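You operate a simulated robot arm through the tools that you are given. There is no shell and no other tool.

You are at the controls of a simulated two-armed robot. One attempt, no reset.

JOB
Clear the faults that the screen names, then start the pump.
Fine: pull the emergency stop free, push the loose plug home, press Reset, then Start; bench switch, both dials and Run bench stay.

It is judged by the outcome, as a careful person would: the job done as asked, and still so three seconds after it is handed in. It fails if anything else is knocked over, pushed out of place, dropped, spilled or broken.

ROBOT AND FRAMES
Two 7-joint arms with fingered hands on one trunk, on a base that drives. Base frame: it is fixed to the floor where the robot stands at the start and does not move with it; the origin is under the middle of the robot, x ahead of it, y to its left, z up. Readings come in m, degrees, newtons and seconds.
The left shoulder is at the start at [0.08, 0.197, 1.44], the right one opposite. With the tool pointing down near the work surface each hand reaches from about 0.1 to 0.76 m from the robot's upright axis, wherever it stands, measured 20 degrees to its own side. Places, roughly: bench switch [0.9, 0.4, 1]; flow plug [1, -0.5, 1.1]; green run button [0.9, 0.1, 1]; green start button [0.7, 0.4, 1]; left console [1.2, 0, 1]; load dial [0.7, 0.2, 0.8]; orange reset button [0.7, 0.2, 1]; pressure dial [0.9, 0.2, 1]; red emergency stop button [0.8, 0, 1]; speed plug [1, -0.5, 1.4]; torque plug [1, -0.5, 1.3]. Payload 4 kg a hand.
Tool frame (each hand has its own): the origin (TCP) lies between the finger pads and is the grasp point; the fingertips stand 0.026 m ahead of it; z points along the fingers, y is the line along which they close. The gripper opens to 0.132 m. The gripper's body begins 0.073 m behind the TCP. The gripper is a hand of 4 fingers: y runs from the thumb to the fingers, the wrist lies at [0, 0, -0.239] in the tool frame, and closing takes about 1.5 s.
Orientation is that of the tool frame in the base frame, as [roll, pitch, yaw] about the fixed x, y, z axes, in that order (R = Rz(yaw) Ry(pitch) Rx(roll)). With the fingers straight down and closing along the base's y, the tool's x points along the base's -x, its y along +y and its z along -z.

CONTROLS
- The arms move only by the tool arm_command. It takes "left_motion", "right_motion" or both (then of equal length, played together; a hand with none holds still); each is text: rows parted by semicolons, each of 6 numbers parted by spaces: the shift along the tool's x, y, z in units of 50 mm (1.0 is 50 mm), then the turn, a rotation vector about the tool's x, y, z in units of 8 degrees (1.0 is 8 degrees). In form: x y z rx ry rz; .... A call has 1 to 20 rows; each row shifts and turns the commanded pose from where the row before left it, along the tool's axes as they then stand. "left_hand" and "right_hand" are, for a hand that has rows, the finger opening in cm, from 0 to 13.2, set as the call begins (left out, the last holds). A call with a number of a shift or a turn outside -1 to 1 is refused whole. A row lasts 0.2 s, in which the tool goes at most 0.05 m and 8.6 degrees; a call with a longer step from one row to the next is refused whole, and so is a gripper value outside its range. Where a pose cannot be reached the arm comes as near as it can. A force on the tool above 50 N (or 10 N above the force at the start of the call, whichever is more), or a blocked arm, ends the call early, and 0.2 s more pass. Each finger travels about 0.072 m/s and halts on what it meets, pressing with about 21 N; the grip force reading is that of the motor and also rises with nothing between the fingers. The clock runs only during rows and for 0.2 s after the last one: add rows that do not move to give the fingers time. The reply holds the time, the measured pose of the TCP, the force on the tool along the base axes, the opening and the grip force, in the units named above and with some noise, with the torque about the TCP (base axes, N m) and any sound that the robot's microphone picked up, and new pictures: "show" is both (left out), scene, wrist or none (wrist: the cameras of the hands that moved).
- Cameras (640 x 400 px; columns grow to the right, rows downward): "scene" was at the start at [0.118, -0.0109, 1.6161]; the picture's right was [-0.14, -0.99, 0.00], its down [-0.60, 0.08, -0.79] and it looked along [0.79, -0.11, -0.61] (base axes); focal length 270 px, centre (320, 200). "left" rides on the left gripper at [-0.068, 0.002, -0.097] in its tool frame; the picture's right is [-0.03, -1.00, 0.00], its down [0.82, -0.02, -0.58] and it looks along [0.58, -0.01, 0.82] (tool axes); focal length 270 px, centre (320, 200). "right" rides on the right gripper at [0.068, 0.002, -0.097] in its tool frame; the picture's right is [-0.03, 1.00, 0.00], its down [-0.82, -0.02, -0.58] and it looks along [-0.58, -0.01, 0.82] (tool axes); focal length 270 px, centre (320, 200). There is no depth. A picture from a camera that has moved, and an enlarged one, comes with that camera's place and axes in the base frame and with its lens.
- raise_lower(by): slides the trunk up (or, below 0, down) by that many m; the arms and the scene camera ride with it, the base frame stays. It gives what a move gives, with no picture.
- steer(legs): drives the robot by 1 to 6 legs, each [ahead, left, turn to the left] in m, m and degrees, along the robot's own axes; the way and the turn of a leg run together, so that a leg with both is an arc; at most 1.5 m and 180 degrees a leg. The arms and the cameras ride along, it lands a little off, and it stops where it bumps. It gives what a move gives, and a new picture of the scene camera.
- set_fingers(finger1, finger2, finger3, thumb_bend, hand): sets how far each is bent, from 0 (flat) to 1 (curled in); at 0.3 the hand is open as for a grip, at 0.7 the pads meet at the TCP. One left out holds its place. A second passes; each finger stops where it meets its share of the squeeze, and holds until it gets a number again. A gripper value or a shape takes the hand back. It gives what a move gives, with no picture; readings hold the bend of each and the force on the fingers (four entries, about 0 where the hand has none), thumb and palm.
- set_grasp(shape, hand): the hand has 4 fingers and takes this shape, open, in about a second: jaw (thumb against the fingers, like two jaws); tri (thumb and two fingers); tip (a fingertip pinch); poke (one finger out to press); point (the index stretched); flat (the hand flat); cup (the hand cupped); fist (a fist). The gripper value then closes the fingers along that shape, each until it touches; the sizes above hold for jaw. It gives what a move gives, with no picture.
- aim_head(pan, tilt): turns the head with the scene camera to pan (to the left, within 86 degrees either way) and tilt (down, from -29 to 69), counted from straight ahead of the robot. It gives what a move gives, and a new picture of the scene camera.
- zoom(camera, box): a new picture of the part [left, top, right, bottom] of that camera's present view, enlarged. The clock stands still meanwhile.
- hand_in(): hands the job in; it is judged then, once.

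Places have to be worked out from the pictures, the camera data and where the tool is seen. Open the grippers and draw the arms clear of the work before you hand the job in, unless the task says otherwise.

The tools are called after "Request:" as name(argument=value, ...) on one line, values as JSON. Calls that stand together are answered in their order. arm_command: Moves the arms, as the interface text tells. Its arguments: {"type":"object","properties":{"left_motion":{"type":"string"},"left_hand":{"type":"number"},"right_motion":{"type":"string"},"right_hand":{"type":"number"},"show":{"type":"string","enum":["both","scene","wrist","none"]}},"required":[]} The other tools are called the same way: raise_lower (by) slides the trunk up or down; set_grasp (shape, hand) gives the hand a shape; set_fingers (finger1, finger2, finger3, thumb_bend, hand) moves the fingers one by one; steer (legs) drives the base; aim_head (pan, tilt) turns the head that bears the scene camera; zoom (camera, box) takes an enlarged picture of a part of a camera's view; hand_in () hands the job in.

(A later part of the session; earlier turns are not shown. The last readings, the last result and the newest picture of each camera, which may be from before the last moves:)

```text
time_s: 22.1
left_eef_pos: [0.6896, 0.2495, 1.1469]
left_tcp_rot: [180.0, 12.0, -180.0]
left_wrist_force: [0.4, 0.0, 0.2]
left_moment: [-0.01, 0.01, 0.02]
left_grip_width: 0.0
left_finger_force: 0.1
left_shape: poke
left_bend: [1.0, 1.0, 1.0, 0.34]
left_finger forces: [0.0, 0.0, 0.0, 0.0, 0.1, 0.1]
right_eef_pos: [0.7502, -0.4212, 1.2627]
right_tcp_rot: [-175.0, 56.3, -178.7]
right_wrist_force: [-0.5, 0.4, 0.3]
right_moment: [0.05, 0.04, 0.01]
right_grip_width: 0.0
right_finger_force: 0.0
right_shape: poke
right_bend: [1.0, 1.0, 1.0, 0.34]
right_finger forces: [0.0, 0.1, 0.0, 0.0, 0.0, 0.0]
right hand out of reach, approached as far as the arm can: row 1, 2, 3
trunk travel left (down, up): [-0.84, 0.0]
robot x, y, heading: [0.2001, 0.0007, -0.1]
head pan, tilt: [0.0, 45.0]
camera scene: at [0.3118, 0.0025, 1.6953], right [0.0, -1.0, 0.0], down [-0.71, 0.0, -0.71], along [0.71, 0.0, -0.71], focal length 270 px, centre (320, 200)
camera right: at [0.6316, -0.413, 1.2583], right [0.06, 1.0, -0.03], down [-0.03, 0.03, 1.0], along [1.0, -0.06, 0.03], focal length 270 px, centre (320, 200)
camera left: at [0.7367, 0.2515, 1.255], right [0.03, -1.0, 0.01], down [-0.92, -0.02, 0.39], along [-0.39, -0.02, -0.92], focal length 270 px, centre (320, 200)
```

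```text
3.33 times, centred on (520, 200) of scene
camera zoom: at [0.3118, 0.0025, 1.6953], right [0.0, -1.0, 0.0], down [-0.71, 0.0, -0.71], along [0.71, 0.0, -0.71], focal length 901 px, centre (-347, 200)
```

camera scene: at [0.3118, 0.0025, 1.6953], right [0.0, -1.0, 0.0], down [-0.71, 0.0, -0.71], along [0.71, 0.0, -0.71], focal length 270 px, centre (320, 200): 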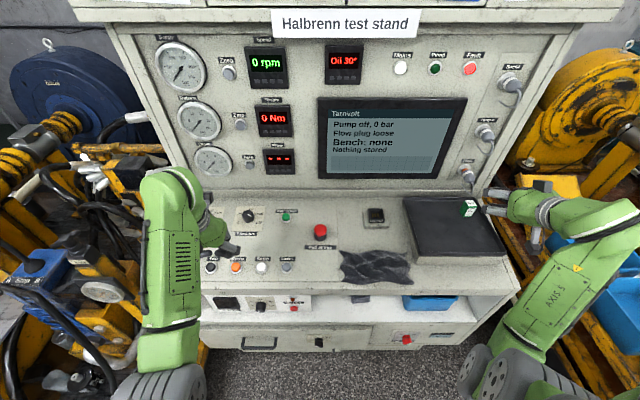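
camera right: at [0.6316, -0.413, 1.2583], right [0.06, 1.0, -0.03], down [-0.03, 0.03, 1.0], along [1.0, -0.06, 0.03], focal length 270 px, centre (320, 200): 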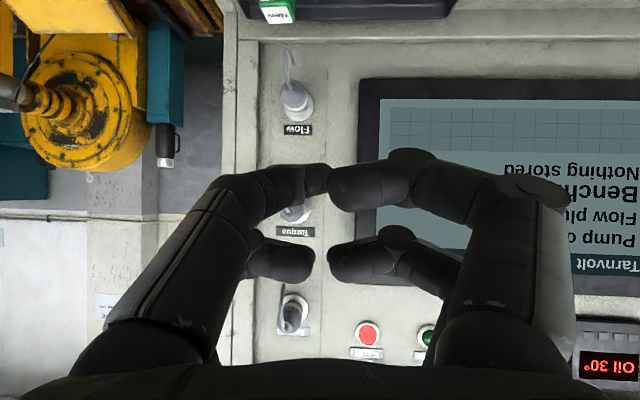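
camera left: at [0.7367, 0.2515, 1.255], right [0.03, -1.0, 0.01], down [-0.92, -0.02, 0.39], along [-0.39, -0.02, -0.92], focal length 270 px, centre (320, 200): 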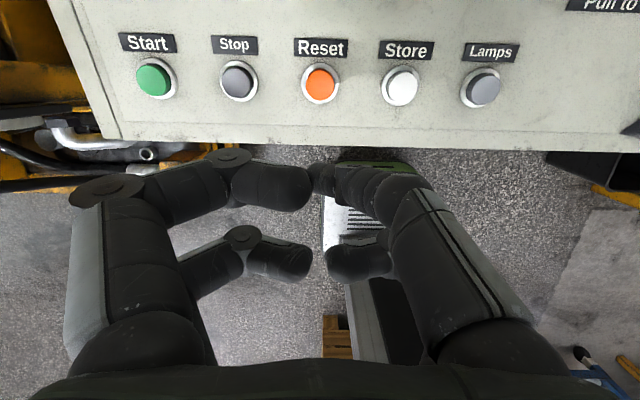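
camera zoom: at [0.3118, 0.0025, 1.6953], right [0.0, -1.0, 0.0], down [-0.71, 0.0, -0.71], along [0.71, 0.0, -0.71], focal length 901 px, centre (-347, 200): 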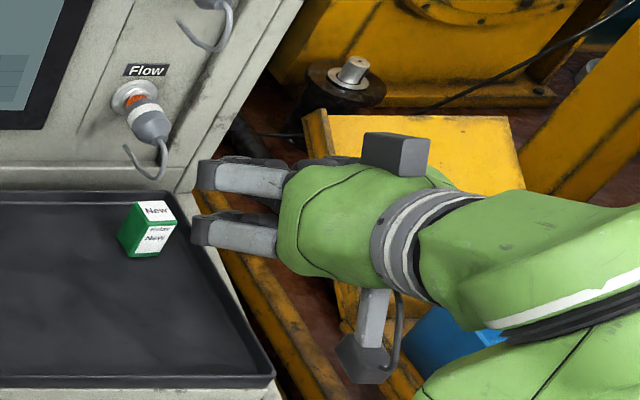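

In this poke shape the four fingers stay curled together and none clearly leads. I try "point" on the left hand to compare.

Request:
set_grasp(shape="point", hand="left")

Request:
zoom(camera="left", box=[0, 0, 640, 400])

Request:
zoom(camera="scene", box=[130, 150, 290, 290])

```text
time_s: 23.0
left_eef_pos: [0.6909, 0.2488, 1.1463]
left_tcp_rot: [180.0, 12.0, -179.9]
left_wrist_force: [0.1, -0.2, -0.9]
left_moment: [0.02, 0.0, 0.0]
left_grip_width: 0.0
left_finger_force: 0.0
left_shape: point
left_bend: [0.24, 0.99, 1.0, 0.39]
left_finger forces: [0.0, 0.0, 0.1, 0.0, 0.0, 0.0]
right_eef_pos: [0.7497, -0.4231, 1.2616]
right_tcp_rot: [-175.1, 56.3, -178.8]
right_wrist_force: [0.2, -0.6, -0.1]
right_moment: [-0.03, -0.01, 0.01]
right_grip_width: 0.0
right_finger_force: 0.1
right_shape: poke
right_bend: [1.0, 1.0, 1.0, 0.34]
right_finger forces: [0.0, 0.0, 0.0, 0.0, 0.1, 0.0]
trunk travel left (down, up): [-0.84, 0.0]
robot x, y, heading: [0.1983, 0.0035, -0.2]
head pan, tilt: [0.0, 45.0]
```

```text
1.00 times, centred on (320, 200) of left (not enlarged: the box is as wide or as high as the picture)
camera zoom: at [0.7375, 0.2501, 1.2549], right [0.02, -1.0, 0.0], down [-0.92, -0.02, 0.4], along [-0.4, -0.01, -0.92], focal length 270 px, centre (320, 200)
```

zoom: 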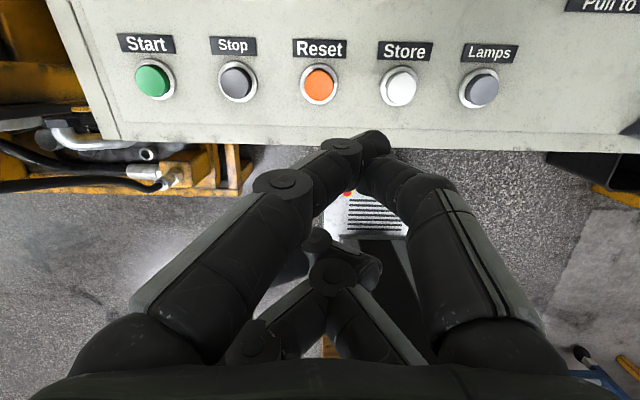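

```text
2.86 times, centred on (210, 220) of scene
camera zoom: at [0.3129, 0.0005, 1.6952], right [0.0, -1.0, 0.0], down [-0.71, 0.0, -0.71], along [0.71, 0.0, -0.71], focal length 772 px, centre (634, 143)
```

zoom: 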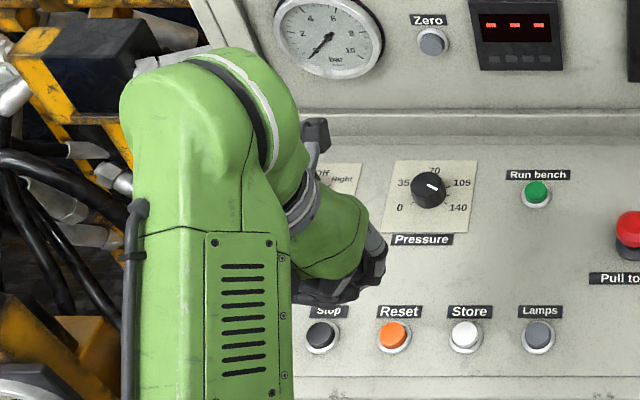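

In "point" the index and thumb lead while the rear two curl. A closed fingertip pinch ("tip") should give a compact centred pusher, so I try that on the left hand and close it.

Request:
set_grasp(shape="tip", hand="left")

Request:
arm_command(left_motion="0 0 0 0 0 0; 0 0 0 0 0 0; 0 0 0 0 0 0; 0 0 0 0 0 0; 0 0 0 0 0 0; 0 0 0 0 0 0; 0 0 0 0 0 0; 0 0 0 0 0 0", left_hand=0, show="wrist")

```text
time_s: 23.9
left_eef_pos: [0.69, 0.25, 1.1468]
left_tcp_rot: [-180.0, 11.9, -180.0]
left_wrist_force: [-0.1, 0.4, 1.0]
left_moment: [-0.03, 0.0, -0.01]
left_grip_width: 0.1319
left_finger_force: 0.0
left_shape: tip
left_bend: [0.3, 0.3, 0.3, 0.3]
left_finger forces: [0.1, 0.0, 0.0, 0.0, 0.0, 0.0]
right_eef_pos: [0.7498, -0.422, 1.2612]
right_tcp_rot: [-175.1, 56.2, -178.7]
right_wrist_force: [0.0, -0.3, -0.4]
right_moment: [-0.03, -0.02, -0.03]
right_grip_width: 0.0
right_finger_force: 0.1
right_shape: poke
right_bend: [1.0, 1.0, 1.0, 0.34]
right_finger forces: [0.0, 0.0, 0.1, 0.1, 0.0, 0.0]
trunk travel left (down, up): [-0.84, 0.0]
robot x, y, heading: [0.1996, 0.0024, -0.1]
head pan, tilt: [0.0, 45.0]
```

```text
time_s: 25.7
left_eef_pos: [0.6898, 0.249, 1.1472]
left_tcp_rot: [-180.0, 11.9, 179.9]
left_wrist_force: [-0.1, 0.5, -0.2]
left_moment: [0.04, 0.01, 0.02]
left_grip_width: 0.0002
left_finger_force: 21.2
left_shape: tip
left_bend: [0.62, 0.63, 0.63, 0.7]
left_finger forces: [0.0, 0.0, 0.1, 0.1, 0.1, 0.1]
right_eef_pos: [0.7497, -0.4228, 1.2617]
right_tcp_rot: [-175.1, 56.2, -178.6]
right_wrist_force: [-1.0, -0.5, -0.5]
right_moment: [0.01, 0.01, -0.02]
right_grip_width: 0.0002
right_finger_force: 0.0
right_shape: poke
right_bend: [1.0, 1.0, 1.0, 0.34]
right_finger forces: [0.0, 0.0, 0.0, 0.0, 0.1, 0.0]
trunk travel left (down, up): [-0.84, 0.0]
robot x, y, heading: [0.2012, -0.0014, -0.1]
head pan, tilt: [0.0, 45.0]
camera left: at [0.7374, 0.2505, 1.2549], right [0.03, -1.0, 0.01], down [-0.92, -0.02, 0.4], along [-0.4, -0.01, -0.92], focal length 270 px, centre (320, 200)
```

left: 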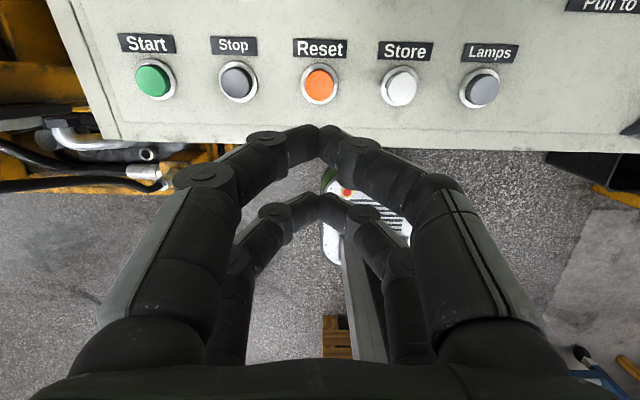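

Closed "tip" brings all four fingertips together in two pairs, the camera-side pair being index and thumb. I curl fingers 2 and 3 back on the left hand so that only the index and thumb lead, and put the right hand into "tip" too.

Request:
set_fingers(hand="left", finger2=1.0, finger3=1.0)

Request:
set_grasp(shape="tip", hand="right")

Request:
arm_command(right_motion="0 0 0 0 0 0; 0 0 0 0 0 0; 0 0 0 0 0 0; 0 0 0 0 0 0; 0 0 0 0 0 0; 0 0 0 0 0 0; 0 0 0 0 0 0; 0 0 0 0 0 0", right_hand=0, show="wrist")

Request:
set_fingers(hand="right", finger2=1.0, finger3=1.0)

Request:
zoom(camera="right", box=[0, 0, 640, 400])

Request:
zoom(camera="left", box=[0, 0, 640, 400])

```text
time_s: 26.7
left_eef_pos: [0.6894, 0.2492, 1.1468]
left_tcp_rot: [180.0, 12.0, -180.0]
left_wrist_force: [-0.4, 0.1, 0.4]
left_moment: [-0.02, -0.04, -0.03]
left_grip_width: 0.0
left_finger_force: 0.1
left_shape: fingers
left_bend: [0.62, 0.73, 0.73, 0.7]
left_finger forces: [0.0, 0.1, 0.0, 0.0, 0.0, 0.1]
right_eef_pos: [0.7493, -0.4224, 1.261]
right_tcp_rot: [-175.2, 56.2, -178.7]
right_wrist_force: [-0.1, -0.5, -0.3]
right_moment: [0.03, -0.01, 0.03]
right_grip_width: 0.0
right_finger_force: 0.0
right_shape: poke
right_bend: [1.0, 1.0, 1.0, 0.34]
right_finger forces: [0.0, 0.0, 0.0, 0.0, 0.0, 0.0]
trunk travel left (down, up): [-0.84, 0.0]
robot x, y, heading: [0.2011, -0.0031, -0.1]
head pan, tilt: [0.0, 45.0]
```

```text
time_s: 27.6
left_eef_pos: [0.6902, 0.2487, 1.1474]
left_tcp_rot: [180.0, 11.9, -180.0]
left_wrist_force: [1.2, 0.4, -0.2]
left_moment: [0.01, -0.03, -0.02]
left_grip_width: 0.0
left_finger_force: 0.0
left_shape: fingers
left_bend: [0.62, 0.73, 0.73, 0.7]
left_finger forces: [0.0, 0.0, 0.0, 0.1, 0.0, 0.1]
right_eef_pos: [0.7497, -0.4214, 1.2605]
right_tcp_rot: [-175.1, 56.2, -178.6]
right_wrist_force: [-0.3, 0.1, -0.5]
right_moment: [0.0, -0.02, 0.0]
right_grip_width: 0.132
right_finger_force: 0.0
right_shape: tip
right_bend: [0.3, 0.3, 0.3, 0.3]
right_finger forces: [0.1, 0.0, 0.0, 0.0, 0.0, 0.0]
trunk travel left (down, up): [-0.84, 0.0]
robot x, y, heading: [0.2011, -0.0008, -0.1]
head pan, tilt: [0.0, 45.0]
```

```text
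time_s: 29.4
left_eef_pos: [0.69, 0.249, 1.1462]
left_tcp_rot: [-180.0, 12.1, 180.0]
left_wrist_force: [0.6, -0.2, 0.3]
left_moment: [-0.01, -0.01, 0.03]
left_grip_width: 0.0001
left_finger_force: 0.0
left_shape: fingers
left_bend: [0.62, 0.73, 0.73, 0.7]
left_finger forces: [0.0, 0.0, 0.1, 0.0, 0.1, 0.0]
right_eef_pos: [0.7497, -0.4228, 1.2613]
right_tcp_rot: [-175.1, 56.1, -178.7]
right_wrist_force: [0.0, 0.4, 0.5]
right_moment: [-0.01, 0.01, 0.0]
right_grip_width: 0.0002
right_finger_force: 20.4
right_shape: tip
right_bend: [0.62, 0.63, 0.63, 0.7]
right_finger forces: [0.0, 0.0, 0.1, 0.1, 0.0, 0.1]
trunk travel left (down, up): [-0.84, 0.0]
robot x, y, heading: [0.1985, 0.0004, 0.1]
head pan, tilt: [0.0, 45.0]
camera right: at [0.6321, -0.4141, 1.2573], right [0.06, 1.0, -0.03], down [-0.03, 0.03, 1.0], along [1.0, -0.06, 0.03], focal length 270 px, centre (320, 200)
```

right: 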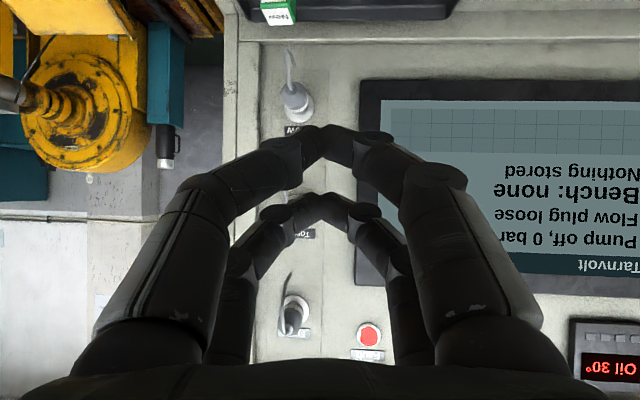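

```text
time_s: 30.4
left_eef_pos: [0.6891, 0.2488, 1.1465]
left_tcp_rot: [180.0, 11.9, 180.0]
left_wrist_force: [-0.9, -0.6, 0.4]
left_moment: [0.0, 0.02, -0.02]
left_grip_width: 0.0
left_finger_force: 0.2
left_shape: fingers
left_bend: [0.62, 0.73, 0.73, 0.7]
left_finger forces: [0.0, 0.1, 0.0, 0.0, 0.0, 0.0]
right_eef_pos: [0.7505, -0.4224, 1.2607]
right_tcp_rot: [-175.1, 56.2, -178.7]
right_wrist_force: [-0.9, -0.1, -0.3]
right_moment: [0.02, -0.02, 0.05]
right_grip_width: 0.0
right_finger_force: 0.2
right_shape: fingers
right_bend: [0.62, 0.73, 0.73, 0.7]
right_finger forces: [0.0, 0.0, 0.0, 0.0, 0.1, 0.0]
trunk travel left (down, up): [-0.84, 0.0]
robot x, y, heading: [0.1984, 0.0018, -0.0]
head pan, tilt: [0.0, 45.0]
```

```text
1.00 times, centred on (320, 200) of right (not enlarged: the box is as wide or as high as the picture)
camera zoom: at [0.6321, -0.4141, 1.2573], right [0.06, 1.0, -0.03], down [-0.03, 0.03, 1.0], along [1.0, -0.06, 0.03], focal length 270 px, centre (320, 200)
```

zoom: 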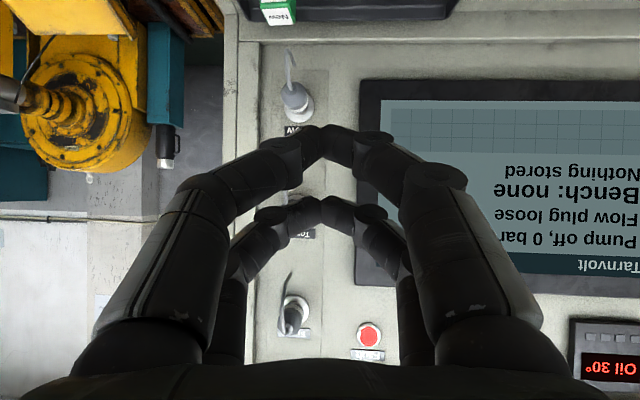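

```text
1.00 times, centred on (320, 200) of left (not enlarged: the box is as wide or as high as the picture)
camera zoom: at [0.7374, 0.2506, 1.2549], right [0.03, -1.0, 0.01], down [-0.92, -0.02, 0.4], along [-0.4, -0.01, -0.92], focal length 270 px, centre (320, 200)
```

zoom: 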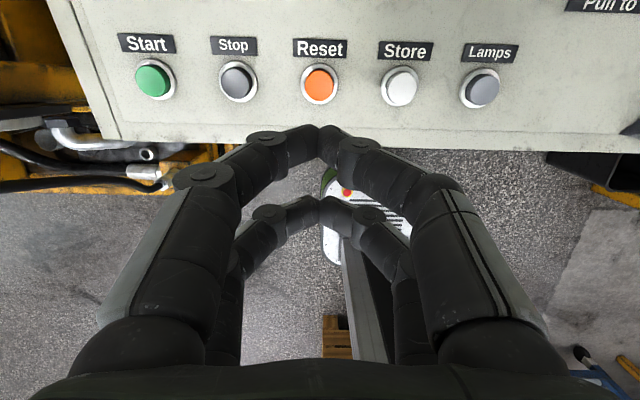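

The rear pair blocked each other halfway. Going through "poke" (fingers 2 and 3 fully curled), then reopening index and thumb and bringing them together, should give a clean leading pair on both hands.

Request:
set_grasp(shape="poke", hand="left")

Request:
set_grasp(shape="poke", hand="right")

Request:
set_fingers(hand="left", finger1=0.3, thumb_bend=0.3)

Request:
set_fingers(hand="right", finger1=0.3, thumb_bend=0.3)

Request:
zoom(camera="left", box=[0, 0, 640, 400])

Request:
zoom(camera="right", box=[0, 0, 640, 400])

```text
time_s: 31.3
left_eef_pos: [0.6902, 0.249, 1.1467]
left_tcp_rot: [180.0, 12.0, 179.9]
left_wrist_force: [-0.1, -0.1, 0.2]
left_moment: [-0.02, 0.0, 0.0]
left_grip_width: 0.0
left_finger_force: 0.0
left_shape: poke
left_bend: [1.0, 1.0, 1.0, 0.34]
left_finger forces: [0.1, 0.0, 0.0, 0.1, 0.1, 0.0]
right_eef_pos: [0.7495, -0.4225, 1.2608]
right_tcp_rot: [-175.1, 56.2, -178.8]
right_wrist_force: [0.8, 0.5, 0.1]
right_moment: [0.04, 0.03, -0.02]
right_grip_width: 0.0001
right_finger_force: 0.1
right_shape: fingers
right_bend: [0.62, 0.73, 0.73, 0.7]
right_finger forces: [0.1, 0.0, 0.0, 0.1, 0.0, 0.0]
trunk travel left (down, up): [-0.84, 0.0]
robot x, y, heading: [0.1994, 0.0, -0.3]
head pan, tilt: [0.0, 45.0]
```

```text
time_s: 32.2
left_eef_pos: [0.6904, 0.2487, 1.1478]
left_tcp_rot: [180.0, 11.9, -180.0]
left_wrist_force: [-0.2, -0.9, -0.9]
left_moment: [0.03, 0.04, 0.03]
left_grip_width: 0.0
left_finger_force: 0.1
left_shape: poke
left_bend: [1.0, 1.0, 1.0, 0.34]
left_finger forces: [0.0, 0.0, 0.0, 0.0, 0.0, 0.0]
right_eef_pos: [0.7501, -0.4239, 1.2608]
right_tcp_rot: [-175.0, 56.2, -178.7]
right_wrist_force: [-0.4, -0.5, 0.7]
right_moment: [0.02, 0.02, -0.01]
right_grip_width: 0.0
right_finger_force: 0.1
right_shape: poke
right_bend: [1.0, 1.0, 1.0, 0.34]
right_finger forces: [0.1, 0.1, 0.1, 0.0, 0.1, 0.1]
trunk travel left (down, up): [-0.84, 0.0]
robot x, y, heading: [0.1991, -0.0011, 0.2]
head pan, tilt: [0.0, 45.0]
```

```text
time_s: 33.2
left_eef_pos: [0.6892, 0.2483, 1.1471]
left_tcp_rot: [179.9, 12.0, 179.9]
left_wrist_force: [0.6, 0.1, 0.2]
left_moment: [0.01, -0.01, -0.03]
left_grip_width: 0.1326
left_finger_force: 0.1
left_shape: fingers
left_bend: [0.3, 1.0, 1.0, 0.3]
left_finger forces: [0.0, 0.1, 0.0, 0.0, 0.0, 0.1]
right_eef_pos: [0.7507, -0.4231, 1.261]
right_tcp_rot: [-175.0, 56.2, -178.7]
right_wrist_force: [0.6, 0.8, -0.4]
right_moment: [0.0, 0.01, -0.01]
right_grip_width: 0.0001
right_finger_force: 0.1
right_shape: poke
right_bend: [1.0, 1.0, 1.0, 0.34]
right_finger forces: [0.0, 0.1, 0.0, 0.0, 0.1, 0.1]
trunk travel left (down, up): [-0.84, 0.0]
robot x, y, heading: [0.1967, 0.0021, -0.2]
head pan, tilt: [0.0, 45.0]
```

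```text
time_s: 34.2
left_eef_pos: [0.69, 0.2487, 1.1464]
left_tcp_rot: [-180.0, 12.0, 180.0]
left_wrist_force: [0.1, -0.1, 0.6]
left_moment: [0.0, 0.0, 0.01]
left_grip_width: 0.1324
left_finger_force: 0.1
left_shape: fingers
left_bend: [0.3, 1.0, 1.0, 0.3]
left_finger forces: [0.0, 0.0, 0.0, 0.0, 0.1, 0.1]
right_eef_pos: [0.7499, -0.4222, 1.2617]
right_tcp_rot: [-175.1, 56.3, -178.6]
right_wrist_force: [-0.1, -0.9, 0.4]
right_moment: [0.04, 0.03, 0.03]
right_grip_width: 0.1327
right_finger_force: 0.0
right_shape: fingers
right_bend: [0.3, 1.0, 1.0, 0.3]
right_finger forces: [0.0, 0.1, 0.0, 0.0, 0.0, 0.1]
trunk travel left (down, up): [-0.84, 0.0]
robot x, y, heading: [0.2027, 0.0012, -0.2]
head pan, tilt: [0.0, 45.0]
```

```text
1.00 times, centred on (320, 200) of left (not enlarged: the box is as wide or as high as the picture)
camera zoom: at [0.7374, 0.2506, 1.2549], right [0.03, -1.0, 0.01], down [-0.92, -0.02, 0.4], along [-0.4, -0.01, -0.92], focal length 270 px, centre (320, 200)
```

zoom: 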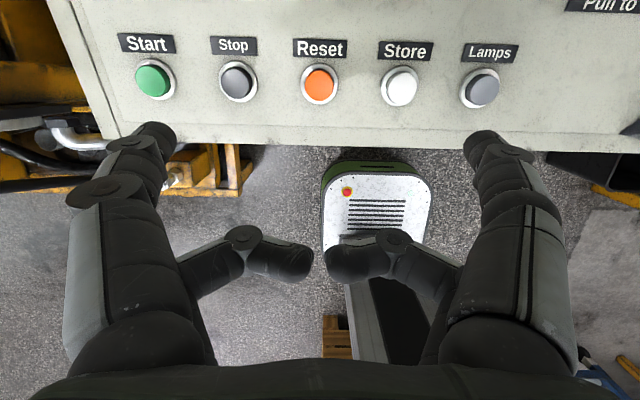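

```text
1.00 times, centred on (320, 200) of right (not enlarged: the box is as wide or as high as the picture)
camera zoom: at [0.6321, -0.4142, 1.2573], right [0.06, 1.0, -0.03], down [-0.03, 0.03, 1.0], along [1.0, -0.06, 0.03], focal length 270 px, centre (320, 200)
```

zoom: 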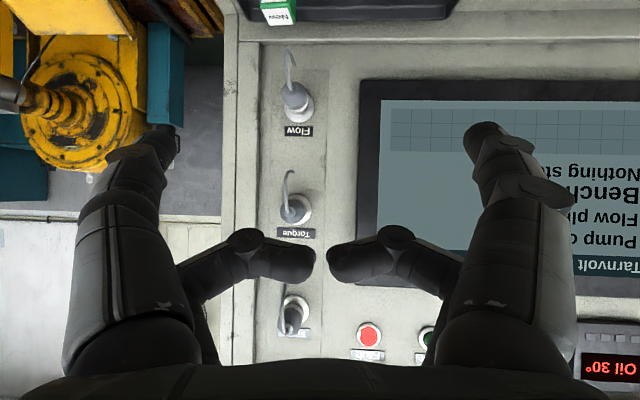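

Now only index and thumb stand out on both hands, and I bring them together into a single leading tip.

Request:
set_fingers(hand="left", finger1=0.68, thumb_bend=0.68)

Request:
set_fingers(hand="right", finger1=0.68, thumb_bend=0.68)

Request:
zoom(camera="left", box=[0, 0, 640, 400])

Request:
zoom(camera="right", box=[0, 0, 640, 400])

```text
time_s: 35.2
left_eef_pos: [0.6905, 0.2502, 1.1461]
left_tcp_rot: [180.0, 11.9, 180.0]
left_wrist_force: [0.9, -0.6, 0.5]
left_moment: [0.03, 0.0, 0.02]
left_grip_width: 0.0076
left_finger_force: 0.0
left_shape: fingers
left_bend: [0.68, 1.0, 1.0, 0.68]
left_finger forces: [0.0, 0.0, 0.0, 0.0, 0.0, 0.1]
right_eef_pos: [0.7499, -0.423, 1.2611]
right_tcp_rot: [-175.1, 56.2, -178.7]
right_wrist_force: [-0.9, -0.2, 0.5]
right_moment: [-0.01, 0.02, 0.01]
right_grip_width: 0.1325
right_finger_force: 0.0
right_shape: fingers
right_bend: [0.3, 1.0, 1.0, 0.3]
right_finger forces: [0.1, 0.1, 0.0, 0.0, 0.0, 0.1]
trunk travel left (down, up): [-0.84, 0.0]
robot x, y, heading: [0.1978, -0.0016, -0.1]
head pan, tilt: [0.0, 45.0]
```

```text
time_s: 36.2
left_eef_pos: [0.6905, 0.2494, 1.1477]
left_tcp_rot: [180.0, 12.0, 180.0]
left_wrist_force: [0.1, 0.3, 0.5]
left_moment: [-0.01, 0.0, -0.05]
left_grip_width: 0.0077
left_finger_force: 0.0
left_shape: fingers
left_bend: [0.68, 1.0, 1.0, 0.68]
left_finger forces: [0.0, 0.0, 0.0, 0.0, 0.0, 0.1]
right_eef_pos: [0.7507, -0.4218, 1.2619]
right_tcp_rot: [-175.2, 56.2, -178.7]
right_wrist_force: [-0.4, 0.3, 0.7]
right_moment: [0.03, 0.0, 0.02]
right_grip_width: 0.0076
right_finger_force: 0.1
right_shape: fingers
right_bend: [0.68, 1.0, 1.0, 0.68]
right_finger forces: [0.0, 0.1, 0.0, 0.0, 0.1, 0.0]
trunk travel left (down, up): [-0.84, 0.0]
robot x, y, heading: [0.1973, 0.0037, -0.0]
head pan, tilt: [0.0, 45.0]
```

```text
1.00 times, centred on (320, 200) of left (not enlarged: the box is as wide or as high as the picture)
camera zoom: at [0.7374, 0.2506, 1.2549], right [0.03, -1.0, 0.01], down [-0.92, -0.02, 0.4], along [-0.4, -0.01, -0.92], focal length 270 px, centre (320, 200)
```

zoom: 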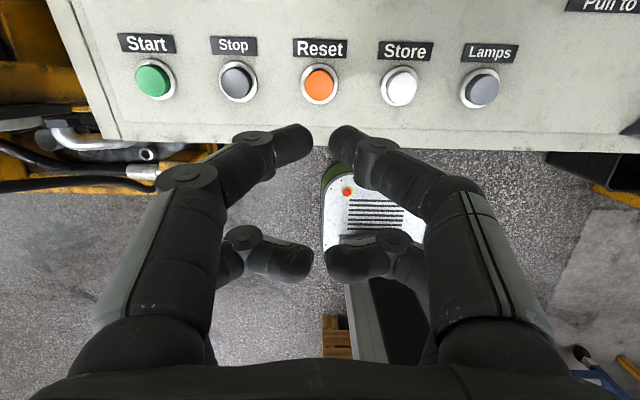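

```text
1.00 times, centred on (320, 200) of right (not enlarged: the box is as wide or as high as the picture)
camera zoom: at [0.6321, -0.4141, 1.2573], right [0.06, 1.0, -0.03], down [-0.03, 0.03, 1.0], along [1.0, -0.06, 0.03], focal length 270 px, centre (320, 200)
```

zoom: 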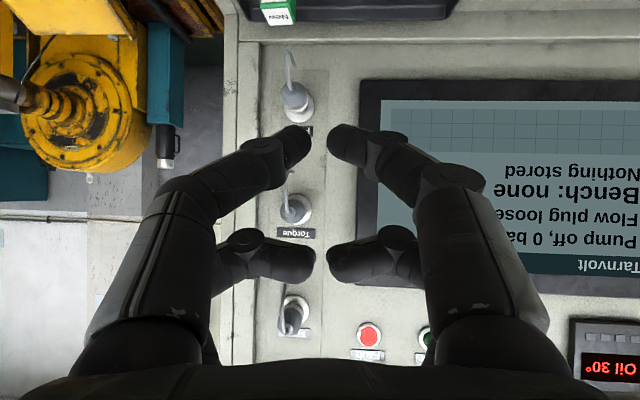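

A gap of under 1 cm remains between the tips, so I close it fully on both hands.

Request:
set_fingers(hand="left", finger1=0.73, thumb_bend=0.73)

Request:
set_fingers(hand="right", finger1=0.73, thumb_bend=0.73)

Request:
arm_command(right_motion="0 0 0.4 0 0 0; 0 0 0.4 0 0 0; 0 0 0 0 0 0", show="both")

```text
time_s: 37.2
left_eef_pos: [0.6895, 0.248, 1.1468]
left_tcp_rot: [180.0, 12.0, -180.0]
left_wrist_force: [-0.4, -0.8, 0.0]
left_moment: [0.0, 0.0, 0.01]
left_grip_width: 0.0
left_finger_force: 0.0
left_shape: fingers
left_bend: [0.72, 1.0, 1.0, 0.72]
left_finger forces: [0.0, 0.1, 0.0, 0.0, 0.0, 0.0]
right_eef_pos: [0.7491, -0.4229, 1.2619]
right_tcp_rot: [-175.1, 56.2, -178.8]
right_wrist_force: [-0.4, -0.8, -0.8]
right_moment: [-0.01, 0.04, -0.04]
right_grip_width: 0.0075
right_finger_force: 0.0
right_shape: fingers
right_bend: [0.68, 1.0, 1.0, 0.68]
right_finger forces: [0.0, 0.0, 0.1, 0.1, 0.1, 0.0]
trunk travel left (down, up): [-0.84, 0.0]
robot x, y, heading: [0.2001, -0.0008, -0.1]
head pan, tilt: [0.0, 45.0]
```

```text
time_s: 38.2
left_eef_pos: [0.6904, 0.2486, 1.1471]
left_tcp_rot: [180.0, 12.0, -180.0]
left_wrist_force: [0.1, 0.1, 0.2]
left_moment: [-0.02, -0.01, 0.03]
left_grip_width: 0.0
left_finger_force: 0.1
left_shape: fingers
left_bend: [0.72, 1.0, 1.0, 0.72]
left_finger forces: [0.0, 0.0, 0.0, 0.0, 0.0, 0.0]
right_eef_pos: [0.7499, -0.4219, 1.2602]
right_tcp_rot: [-175.1, 56.2, -178.6]
right_wrist_force: [0.9, -0.1, 0.9]
right_moment: [0.01, 0.01, -0.03]
right_grip_width: 0.0
right_finger_force: 0.2
right_shape: fingers
right_bend: [0.72, 1.0, 1.0, 0.72]
right_finger forces: [0.0, 0.1, 0.0, 0.0, 0.0, 0.0]
trunk travel left (down, up): [-0.84, 0.0]
robot x, y, heading: [0.1986, -0.001, 0.1]
head pan, tilt: [0.0, 45.0]
```

```text
time_s: 39.0
left_eef_pos: [0.6909, 0.248, 1.1474]
left_tcp_rot: [180.0, 11.9, 179.9]
left_wrist_force: [0.0, -0.4, 0.5]
left_moment: [0.02, 0.0, 0.02]
left_grip_width: 0.0
left_finger_force: 0.0
left_shape: fingers
left_bend: [0.72, 1.0, 1.0, 0.72]
left_finger forces: [0.0, 0.0, 0.0, 0.0, 0.0, 0.0]
right_eef_pos: [0.778, -0.3983, 1.274]
right_tcp_rot: [-175.9, 58.5, -178.4]
right_wrist_force: [0.0, -0.1, 0.2]
right_moment: [0.02, 0.03, -0.01]
right_grip_width: 0.0001
right_finger_force: 0.1
right_shape: fingers
right_bend: [0.72, 1.0, 1.0, 0.72]
right_finger forces: [0.1, 0.1, 0.1, 0.0, 0.0, 0.0]
right hand out of reach, approached as far as the arm can: row 1, 2
trunk travel left (down, up): [-0.84, 0.0]
robot x, y, heading: [0.195, 0.0045, 0.1]
head pan, tilt: [0.0, 45.0]
camera scene: at [0.3121, 0.0006, 1.6952], right [0.0, -1.0, 0.0], down [-0.71, 0.0, -0.71], along [0.71, 0.0, -0.71], focal length 270 px, centre (320, 200)
camera right: at [0.6598, -0.3922, 1.265], right [0.05, 1.0, -0.02], down [-0.07, 0.02, 1.0], along [1.0, -0.05, 0.07], focal length 270 px, centre (320, 200)
```

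scene: 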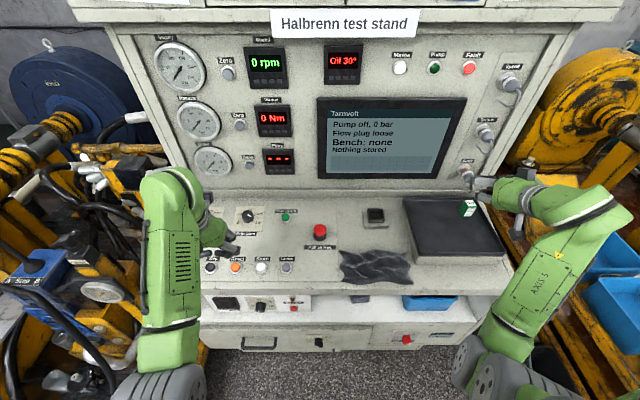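
right: 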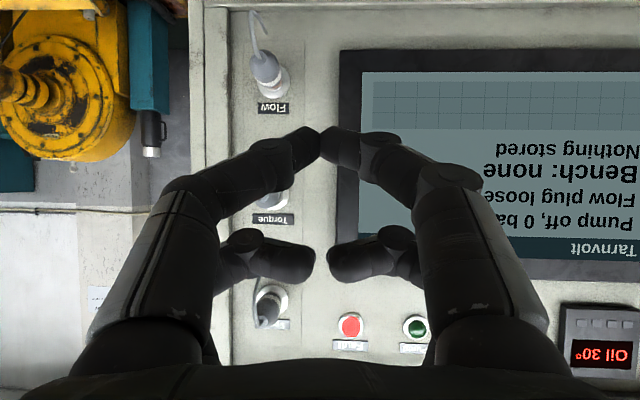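

The pair now leads cleanly, but this near-horizontal tilt is out of reach and the arm drifts. I go back to about 45° tilt, which was reachable and still lets the leading pair push the plug's rear.

Request:
arm_command(right_motion="0 0 0 0 0.8 0; 0 0 0 0 0.8 0; 0 0 0 0 0.8 0; 0 0 0 0 0 0", show="wrist")

```text
time_s: 40.0
left_eef_pos: [0.6899, 0.2484, 1.1473]
left_tcp_rot: [-180.0, 11.9, -179.9]
left_wrist_force: [-0.5, 0.3, 0.8]
left_moment: [0.01, -0.01, 0.02]
left_grip_width: 0.0
left_finger_force: 0.0
left_shape: fingers
left_bend: [0.72, 1.0, 1.0, 0.72]
left_finger forces: [0.0, 0.0, 0.0, 0.1, 0.1, 0.1]
right_eef_pos: [0.778, -0.397, 1.2743]
right_tcp_rot: [-177.2, 39.3, 179.9]
right_wrist_force: [-0.1, 1.1, 0.7]
right_moment: [0.03, 0.0, -0.02]
right_grip_width: 0.0001
right_finger_force: 0.0
right_shape: fingers
right_bend: [0.72, 1.0, 1.0, 0.72]
right_finger forces: [0.0, 0.0, 0.0, 0.1, 0.0, 0.0]
trunk travel left (down, up): [-0.84, 0.0]
robot x, y, heading: [0.1978, -0.0007, -0.1]
head pan, tilt: [0.0, 45.0]
camera right: at [0.6642, -0.3903, 1.3041], right [0.05, 1.0, -0.02], down [0.26, 0.01, 0.96], along [0.96, -0.06, -0.26], focal length 270 px, centre (320, 200)
```

right: 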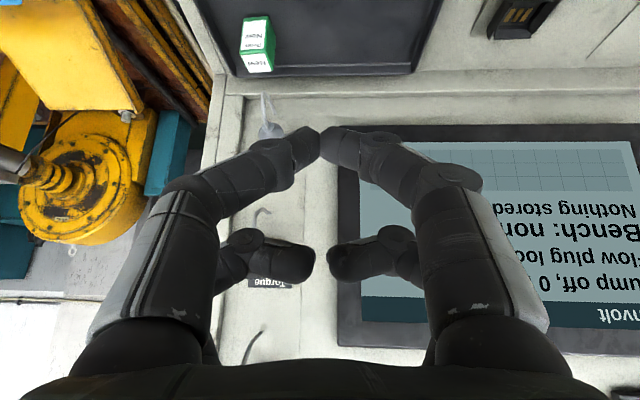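

Commands start from the measured pose. The plug's rear I judge at about [0.95, -0.468, 1.145] with the panel near x 1.01. I tilt back to 45° and bring the leading tip most of the way to just behind the plug.

Request:
arm_command(right_motion="0 0 0 0 -0.71 0; -0.1 -0.29 0.6 0 0 0; -0.1 -0.29 0.6 0 0 0; -0.1 -0.29 0.6 0 0 0; -0.1 -0.29 0.6 0 0 0; 0 -0.26 0 0 0 0; 0 0 0 0 0 0", show="both")

```text
time_s: 41.6
left_eef_pos: [0.6898, 0.2481, 1.1464]
left_tcp_rot: [180.0, 12.0, -180.0]
left_wrist_force: [0.3, -0.1, 0.1]
left_moment: [0.03, 0.01, -0.04]
left_grip_width: 0.0
left_finger_force: 0.1
left_shape: fingers
left_bend: [0.72, 1.0, 1.0, 0.72]
left_finger forces: [0.0, 0.0, 0.0, 0.0, 0.0, 0.0]
right_eef_pos: [0.8744, -0.4747, 1.2057]
right_tcp_rot: [-176.8, 45.0, -179.7]
right_wrist_force: [-0.4, -0.3, -0.1]
right_moment: [0.02, 0.0, -0.01]
right_grip_width: 0.0001
right_finger_force: 0.1
right_shape: fingers
right_bend: [0.72, 1.0, 1.0, 0.72]
right_finger forces: [0.1, 0.0, 0.0, 0.0, 0.0, 0.0]
trunk travel left (down, up): [-0.84, 0.0]
robot x, y, heading: [0.1961, 0.0001, 0.0]
head pan, tilt: [0.0, 45.0]
camera scene: at [0.3125, 0.0012, 1.6952], right [0.0, -1.0, 0.0], down [-0.71, 0.0, -0.71], along [0.71, 0.0, -0.71], focal length 270 px, centre (320, 200)
camera right: at [0.7581, -0.4669, 1.2259], right [0.05, 1.0, -0.02], down [0.17, 0.01, 0.99], along [0.98, -0.06, -0.17], focal length 270 px, centre (320, 200)
```

scene: 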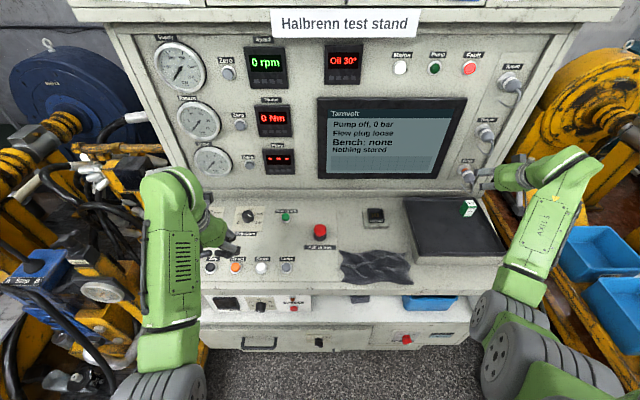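
right: 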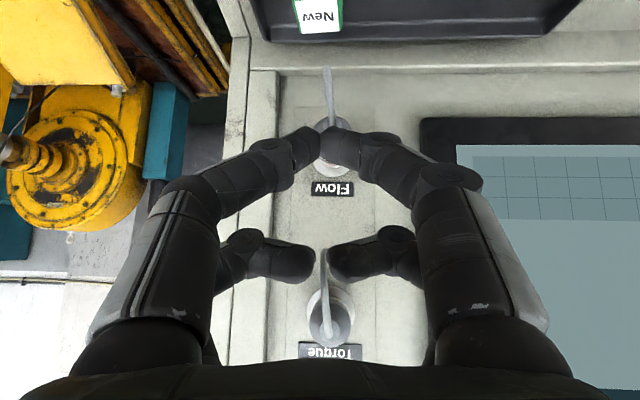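

The leading tip nearly covers the plug in the wrist view. I zoom to see exactly how tip and plug line up.

Request:
zoom(camera="right", box=[250, 50, 410, 210])

Request:
zoom(camera="scene", box=[440, 130, 540, 230])

```text
2.50 times, centred on (330, 130) of right
camera zoom: at [0.7581, -0.4669, 1.2259], right [0.05, 1.0, -0.02], down [0.17, 0.01, 0.99], along [0.98, -0.06, -0.17], focal length 676 px, centre (295, 375)
```

zoom: 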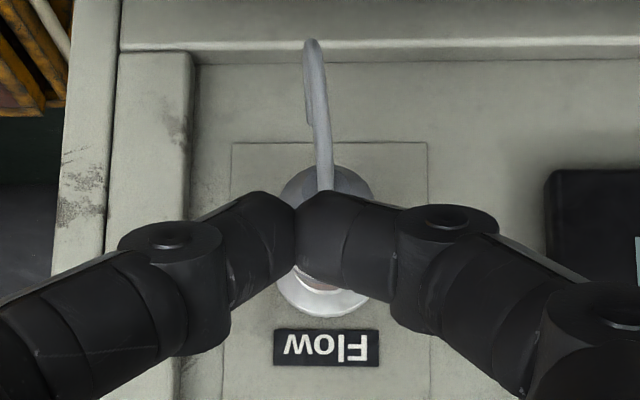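

```text
4.00 times, centred on (490, 180) of scene
camera zoom: at [0.3125, 0.0012, 1.6952], right [0.0, -1.0, 0.0], down [-0.71, 0.0, -0.71], along [0.71, 0.0, -0.71], focal length 1081 px, centre (-360, 280)
```

zoom: 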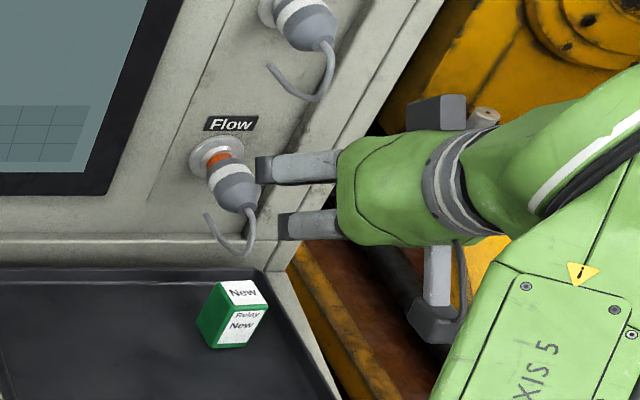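

The plug's rear is about 0.01 m to the +y side and 0.03 m below my tip, with roughly 0.05 m to go in x. I lower onto the plug's axis, then creep forward to just short of contact.

Request:
arm_command(right_motion="0.2 0.08 0.2 0 0 0; 0.2 0.08 0.2 0 0 0; -0.14 0 0.14 0 0 0; -0.14 0 0.14 0 0 0; -0.14 0 0.14 0 0 0; 0 0 0 0 0 0", show="both")

Request:
zoom(camera="right", box=[250, 50, 410, 210])

Request:
zoom(camera="scene", box=[440, 130, 540, 230])

```text
time_s: 43.0
left_eef_pos: [0.6893, 0.2485, 1.1469]
left_tcp_rot: [-180.0, 11.9, -180.0]
left_wrist_force: [0.2, -0.2, -0.2]
left_moment: [0.0, 0.02, 0.01]
left_grip_width: 0.0001
left_finger_force: 0.1
left_shape: fingers
left_bend: [0.72, 1.0, 1.0, 0.72]
left_finger forces: [0.0, 0.0, 0.0, 0.0, 0.0, 0.0]
right_eef_pos: [0.8884, -0.4566, 1.196]
right_tcp_rot: [-176.9, 45.0, -179.8]
right_wrist_force: [0.2, -0.4, 0.2]
right_moment: [0.0, 0.03, 0.01]
right_grip_width: 0.0
right_finger_force: 0.0
right_shape: fingers
right_bend: [0.72, 1.0, 1.0, 0.72]
right_finger forces: [0.0, 0.1, 0.0, 0.0, 0.1, 0.0]
right hand out of reach, approached as far as the arm can: row 1, 2, 3, 4, 5
trunk travel left (down, up): [-0.84, 0.0]
robot x, y, heading: [0.1954, -0.0001, 0.1]
head pan, tilt: [0.0, 45.0]
camera scene: at [0.3125, 0.0012, 1.6952], right [0.0, -1.0, 0.0], down [-0.71, 0.0, -0.71], along [0.71, 0.0, -0.71], focal length 270 px, centre (320, 200)
camera right: at [0.772, -0.4498, 1.2161], right [0.05, 1.0, -0.02], down [0.17, 0.01, 0.99], along [0.98, -0.05, -0.17], focal length 270 px, centre (320, 200)
```

scene: 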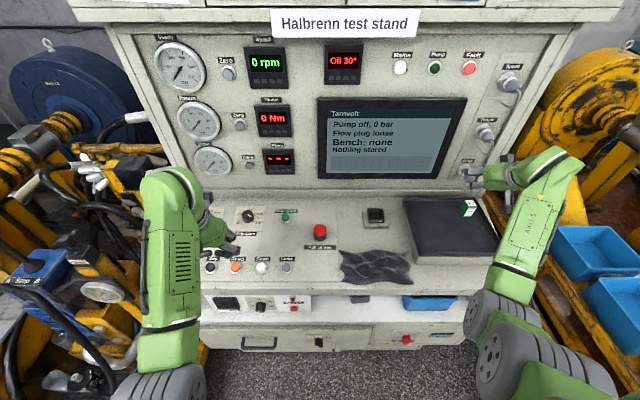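
right: 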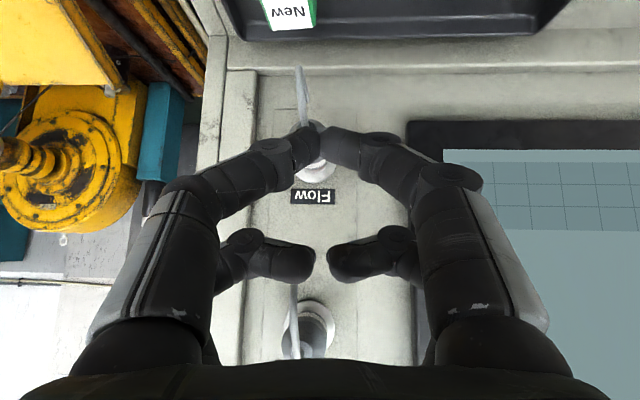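

```text
2.50 times, centred on (330, 130) of right
camera zoom: at [0.772, -0.4498, 1.2161], right [0.05, 1.0, -0.02], down [0.17, 0.01, 0.99], along [0.98, -0.05, -0.17], focal length 676 px, centre (295, 375)
```

zoom: 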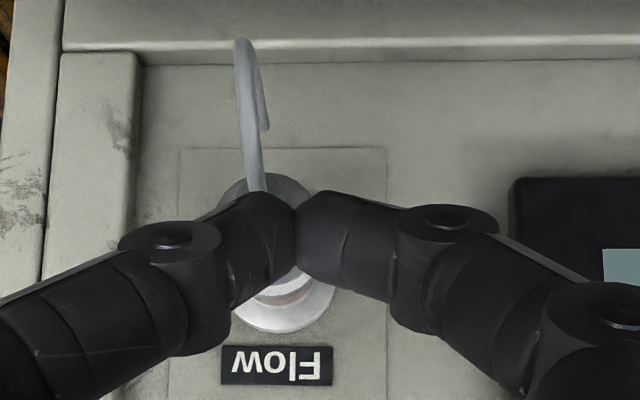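

```text
4.00 times, centred on (490, 180) of scene
camera zoom: at [0.3125, 0.0012, 1.6952], right [0.0, -1.0, 0.0], down [-0.71, 0.0, -0.71], along [0.71, 0.0, -0.71], focal length 1081 px, centre (-360, 280)
```

zoom: 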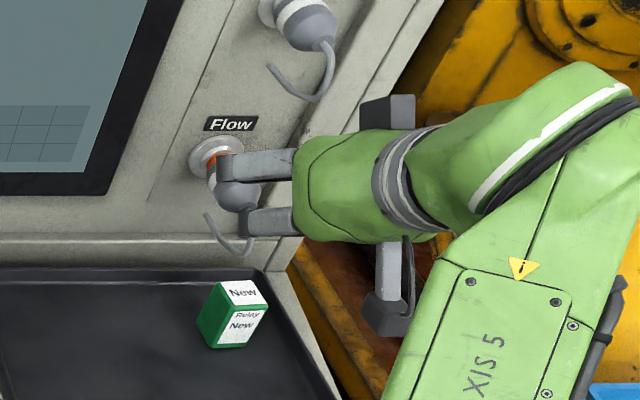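

At this pose the arm is out of reach towards the right and down: the plug lies too far to the robot's side (about 32°). I draw the right hand back and left, and then shift the robot 0.2 m to the right so the plug lies at the arm's better angle.

Request:
arm_command(right_motion="0.4 0 -0.4 0 0 0; 0.4 0 -0.5 0 0 0; 0 0.6 -0.35 0 0 0; 0 0.7 -0.3 0 0 0; 0 0.7 -0.3 0 0 0; 0 0.7 -0.2 0 0 0; 0 0.7 0 0 0 0; 0 0 0 0 0 0", show="scene")

```text
time_s: 44.8
left_eef_pos: [0.691, 0.2478, 1.1459]
left_tcp_rot: [180.0, 12.0, 179.9]
left_wrist_force: [0.3, 0.3, 0.0]
left_moment: [-0.03, 0.0, -0.02]
left_grip_width: 0.0
left_finger_force: 0.1
left_shape: fingers
left_bend: [0.72, 1.0, 1.0, 0.72]
left_finger forces: [0.0, 0.1, 0.1, 0.0, 0.1, 0.0]
right_eef_pos: [0.7921, -0.2812, 1.2337]
right_tcp_rot: [-176.8, 45.1, -179.7]
right_wrist_force: [-0.1, 0.6, 0.0]
right_moment: [-0.01, 0.03, 0.0]
right_grip_width: 0.0
right_finger_force: 0.1
right_shape: fingers
right_bend: [0.72, 1.0, 1.0, 0.72]
right_finger forces: [0.1, 0.0, 0.1, 0.1, 0.0, 0.1]
trunk travel left (down, up): [-0.84, 0.0]
robot x, y, heading: [0.1962, -0.0016, -0.1]
head pan, tilt: [0.0, 45.0]
camera scene: at [0.3128, 0.001, 1.6952], right [0.0, -1.0, 0.0], down [-0.71, 0.0, -0.71], along [0.71, 0.0, -0.71], focal length 270 px, centre (320, 200)
```

scene: 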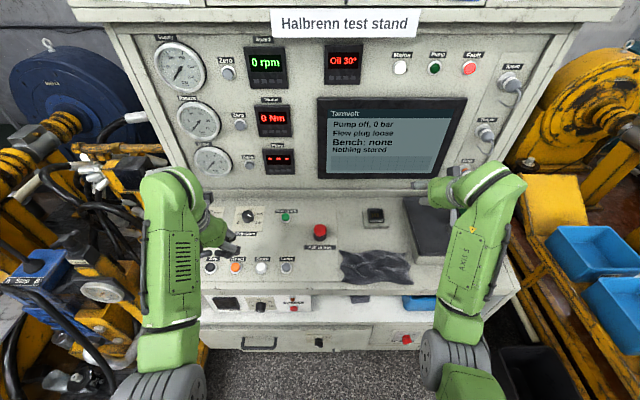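

Hands are clear, and the floor to the right is free (the bin is at about y -0.9). I shift the robot 0.2 m to the right.

Request:
steer(legs=[[0, -0.2, 0]])

Request:
zoom(camera="right", box=[0, 0, 640, 400])

```text
time_s: 46.4
left_eef_pos: [0.691, 0.052, 1.1458]
left_tcp_rot: [-179.8, 11.9, -179.9]
left_wrist_force: [0.6, 0.7, -0.3]
left_moment: [-0.04, -0.02, -0.03]
left_grip_width: 0.0
left_finger_force: 0.0
left_shape: fingers
left_bend: [0.72, 1.0, 1.0, 0.72]
left_finger forces: [0.0, 0.1, 0.0, 0.0, 0.1, 0.0]
right_eef_pos: [0.7925, -0.4773, 1.2361]
right_tcp_rot: [-176.6, 45.1, -179.5]
right_wrist_force: [0.4, -0.1, -0.2]
right_moment: [-0.01, 0.04, -0.04]
right_grip_width: 0.0003
right_finger_force: 0.0
right_shape: fingers
right_bend: [0.72, 1.0, 1.0, 0.72]
right_finger forces: [0.0, 0.0, 0.1, 0.1, 0.0, 0.0]
trunk travel left (down, up): [-0.84, 0.0]
robot x, y, heading: [0.1955, -0.2011, -0.1]
head pan, tilt: [0.0, 45.0]
camera scene: at [0.3126, -0.193, 1.6952], right [0.0, -1.0, 0.0], down [-0.71, 0.0, -0.71], along [0.71, 0.0, -0.71], focal length 270 px, centre (320, 200)
```

scene: 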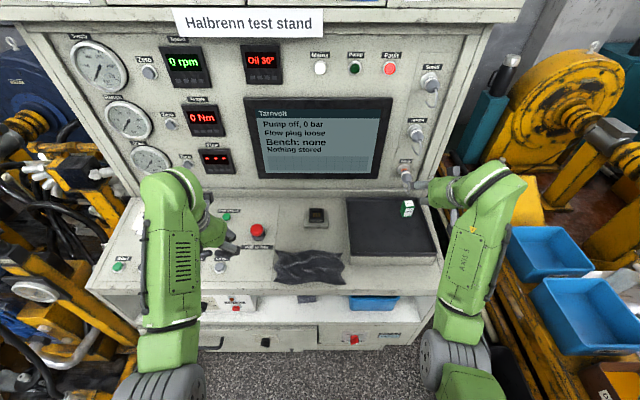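

```text
1.00 times, centred on (320, 200) of right (not enlarged: the box is as wide or as high as the picture)
camera zoom: at [0.6763, -0.4704, 1.2544], right [0.05, 1.0, -0.02], down [0.17, 0.02, 0.99], along [0.98, -0.05, -0.17], focal length 270 px, centre (320, 200)
```

zoom: 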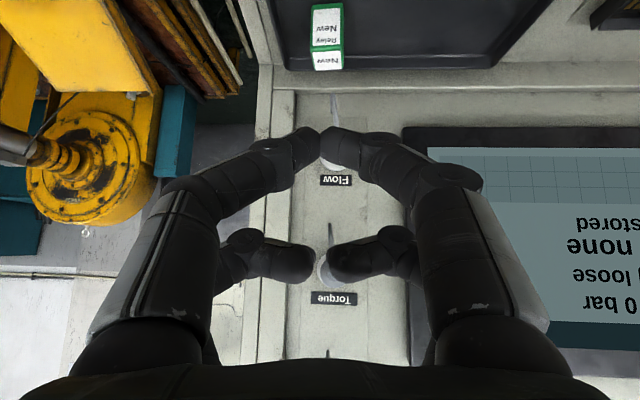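

The robot now stands at y -0.2 and the plug is straight ahead of the hand. I go forward and down so that the leading tip stands about 3 cm behind the plug's rear.

Request:
arm_command(right_motion="-0.18 0.04 0.58 0 0 0; -0.18 0.04 0.58 0 0 0; -0.18 0.04 0.58 0 0 0; -0.18 0.04 0.58 0 0 0; 0 0 0 0 0 0", show="none")

Request:
zoom(camera="right", box=[250, 50, 410, 210])

Request:
zoom(camera="scene", box=[370, 120, 490, 230])

```text
time_s: 47.6
left_eef_pos: [0.6902, 0.0479, 1.1461]
left_tcp_rot: [179.9, 12.0, 179.9]
left_wrist_force: [0.4, -1.3, 0.5]
left_moment: [0.01, 0.02, 0.02]
left_grip_width: 0.0
left_finger_force: 0.1
left_shape: fingers
left_bend: [0.72, 1.0, 1.0, 0.72]
left_finger forces: [0.0, 0.0, 0.0, 0.0, 0.0, 0.1]
right_eef_pos: [0.901, -0.4795, 1.1773]
right_tcp_rot: [-176.9, 45.2, -179.8]
right_wrist_force: [-0.5, -0.4, -0.4]
right_moment: [-0.03, -0.01, 0.0]
right_grip_width: 0.0
right_finger_force: 0.0
right_shape: fingers
right_bend: [0.72, 1.0, 1.0, 0.72]
right_finger forces: [0.0, 0.1, 0.0, 0.1, 0.0, 0.1]
trunk travel left (down, up): [-0.84, 0.0]
robot x, y, heading: [0.1969, -0.2003, 0.2]
head pan, tilt: [0.0, 45.0]
```

```text
2.50 times, centred on (330, 130) of right
camera zoom: at [0.7849, -0.4721, 1.1959], right [0.05, 1.0, -0.02], down [0.17, 0.01, 0.99], along [0.98, -0.05, -0.17], focal length 676 px, centre (295, 375)
```

zoom: 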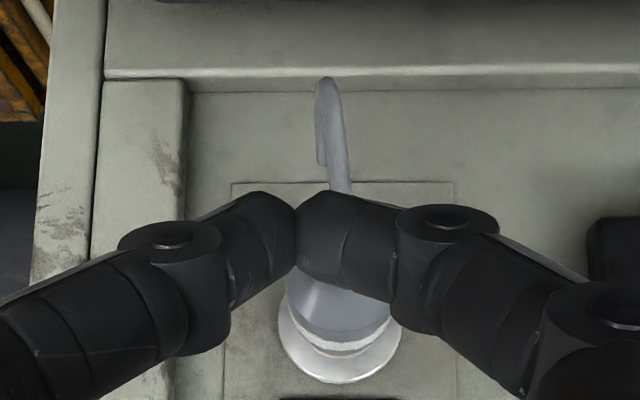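

```text
3.64 times, centred on (430, 175) of scene
camera zoom: at [0.313, -0.1994, 1.6952], right [0.0, -1.0, 0.0], down [-0.71, 0.0, -0.71], along [0.71, 0.0, -0.71], focal length 983 px, centre (-80, 291)
```

zoom: 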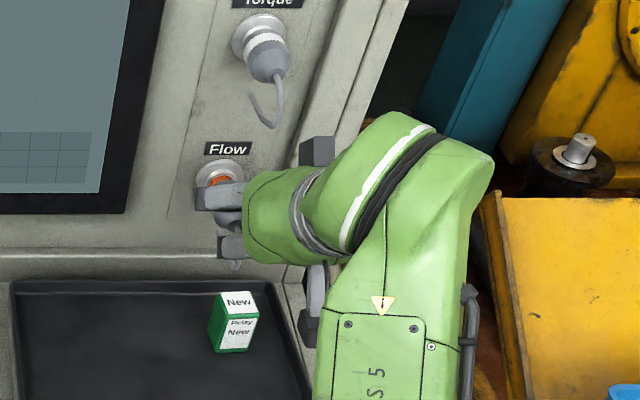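

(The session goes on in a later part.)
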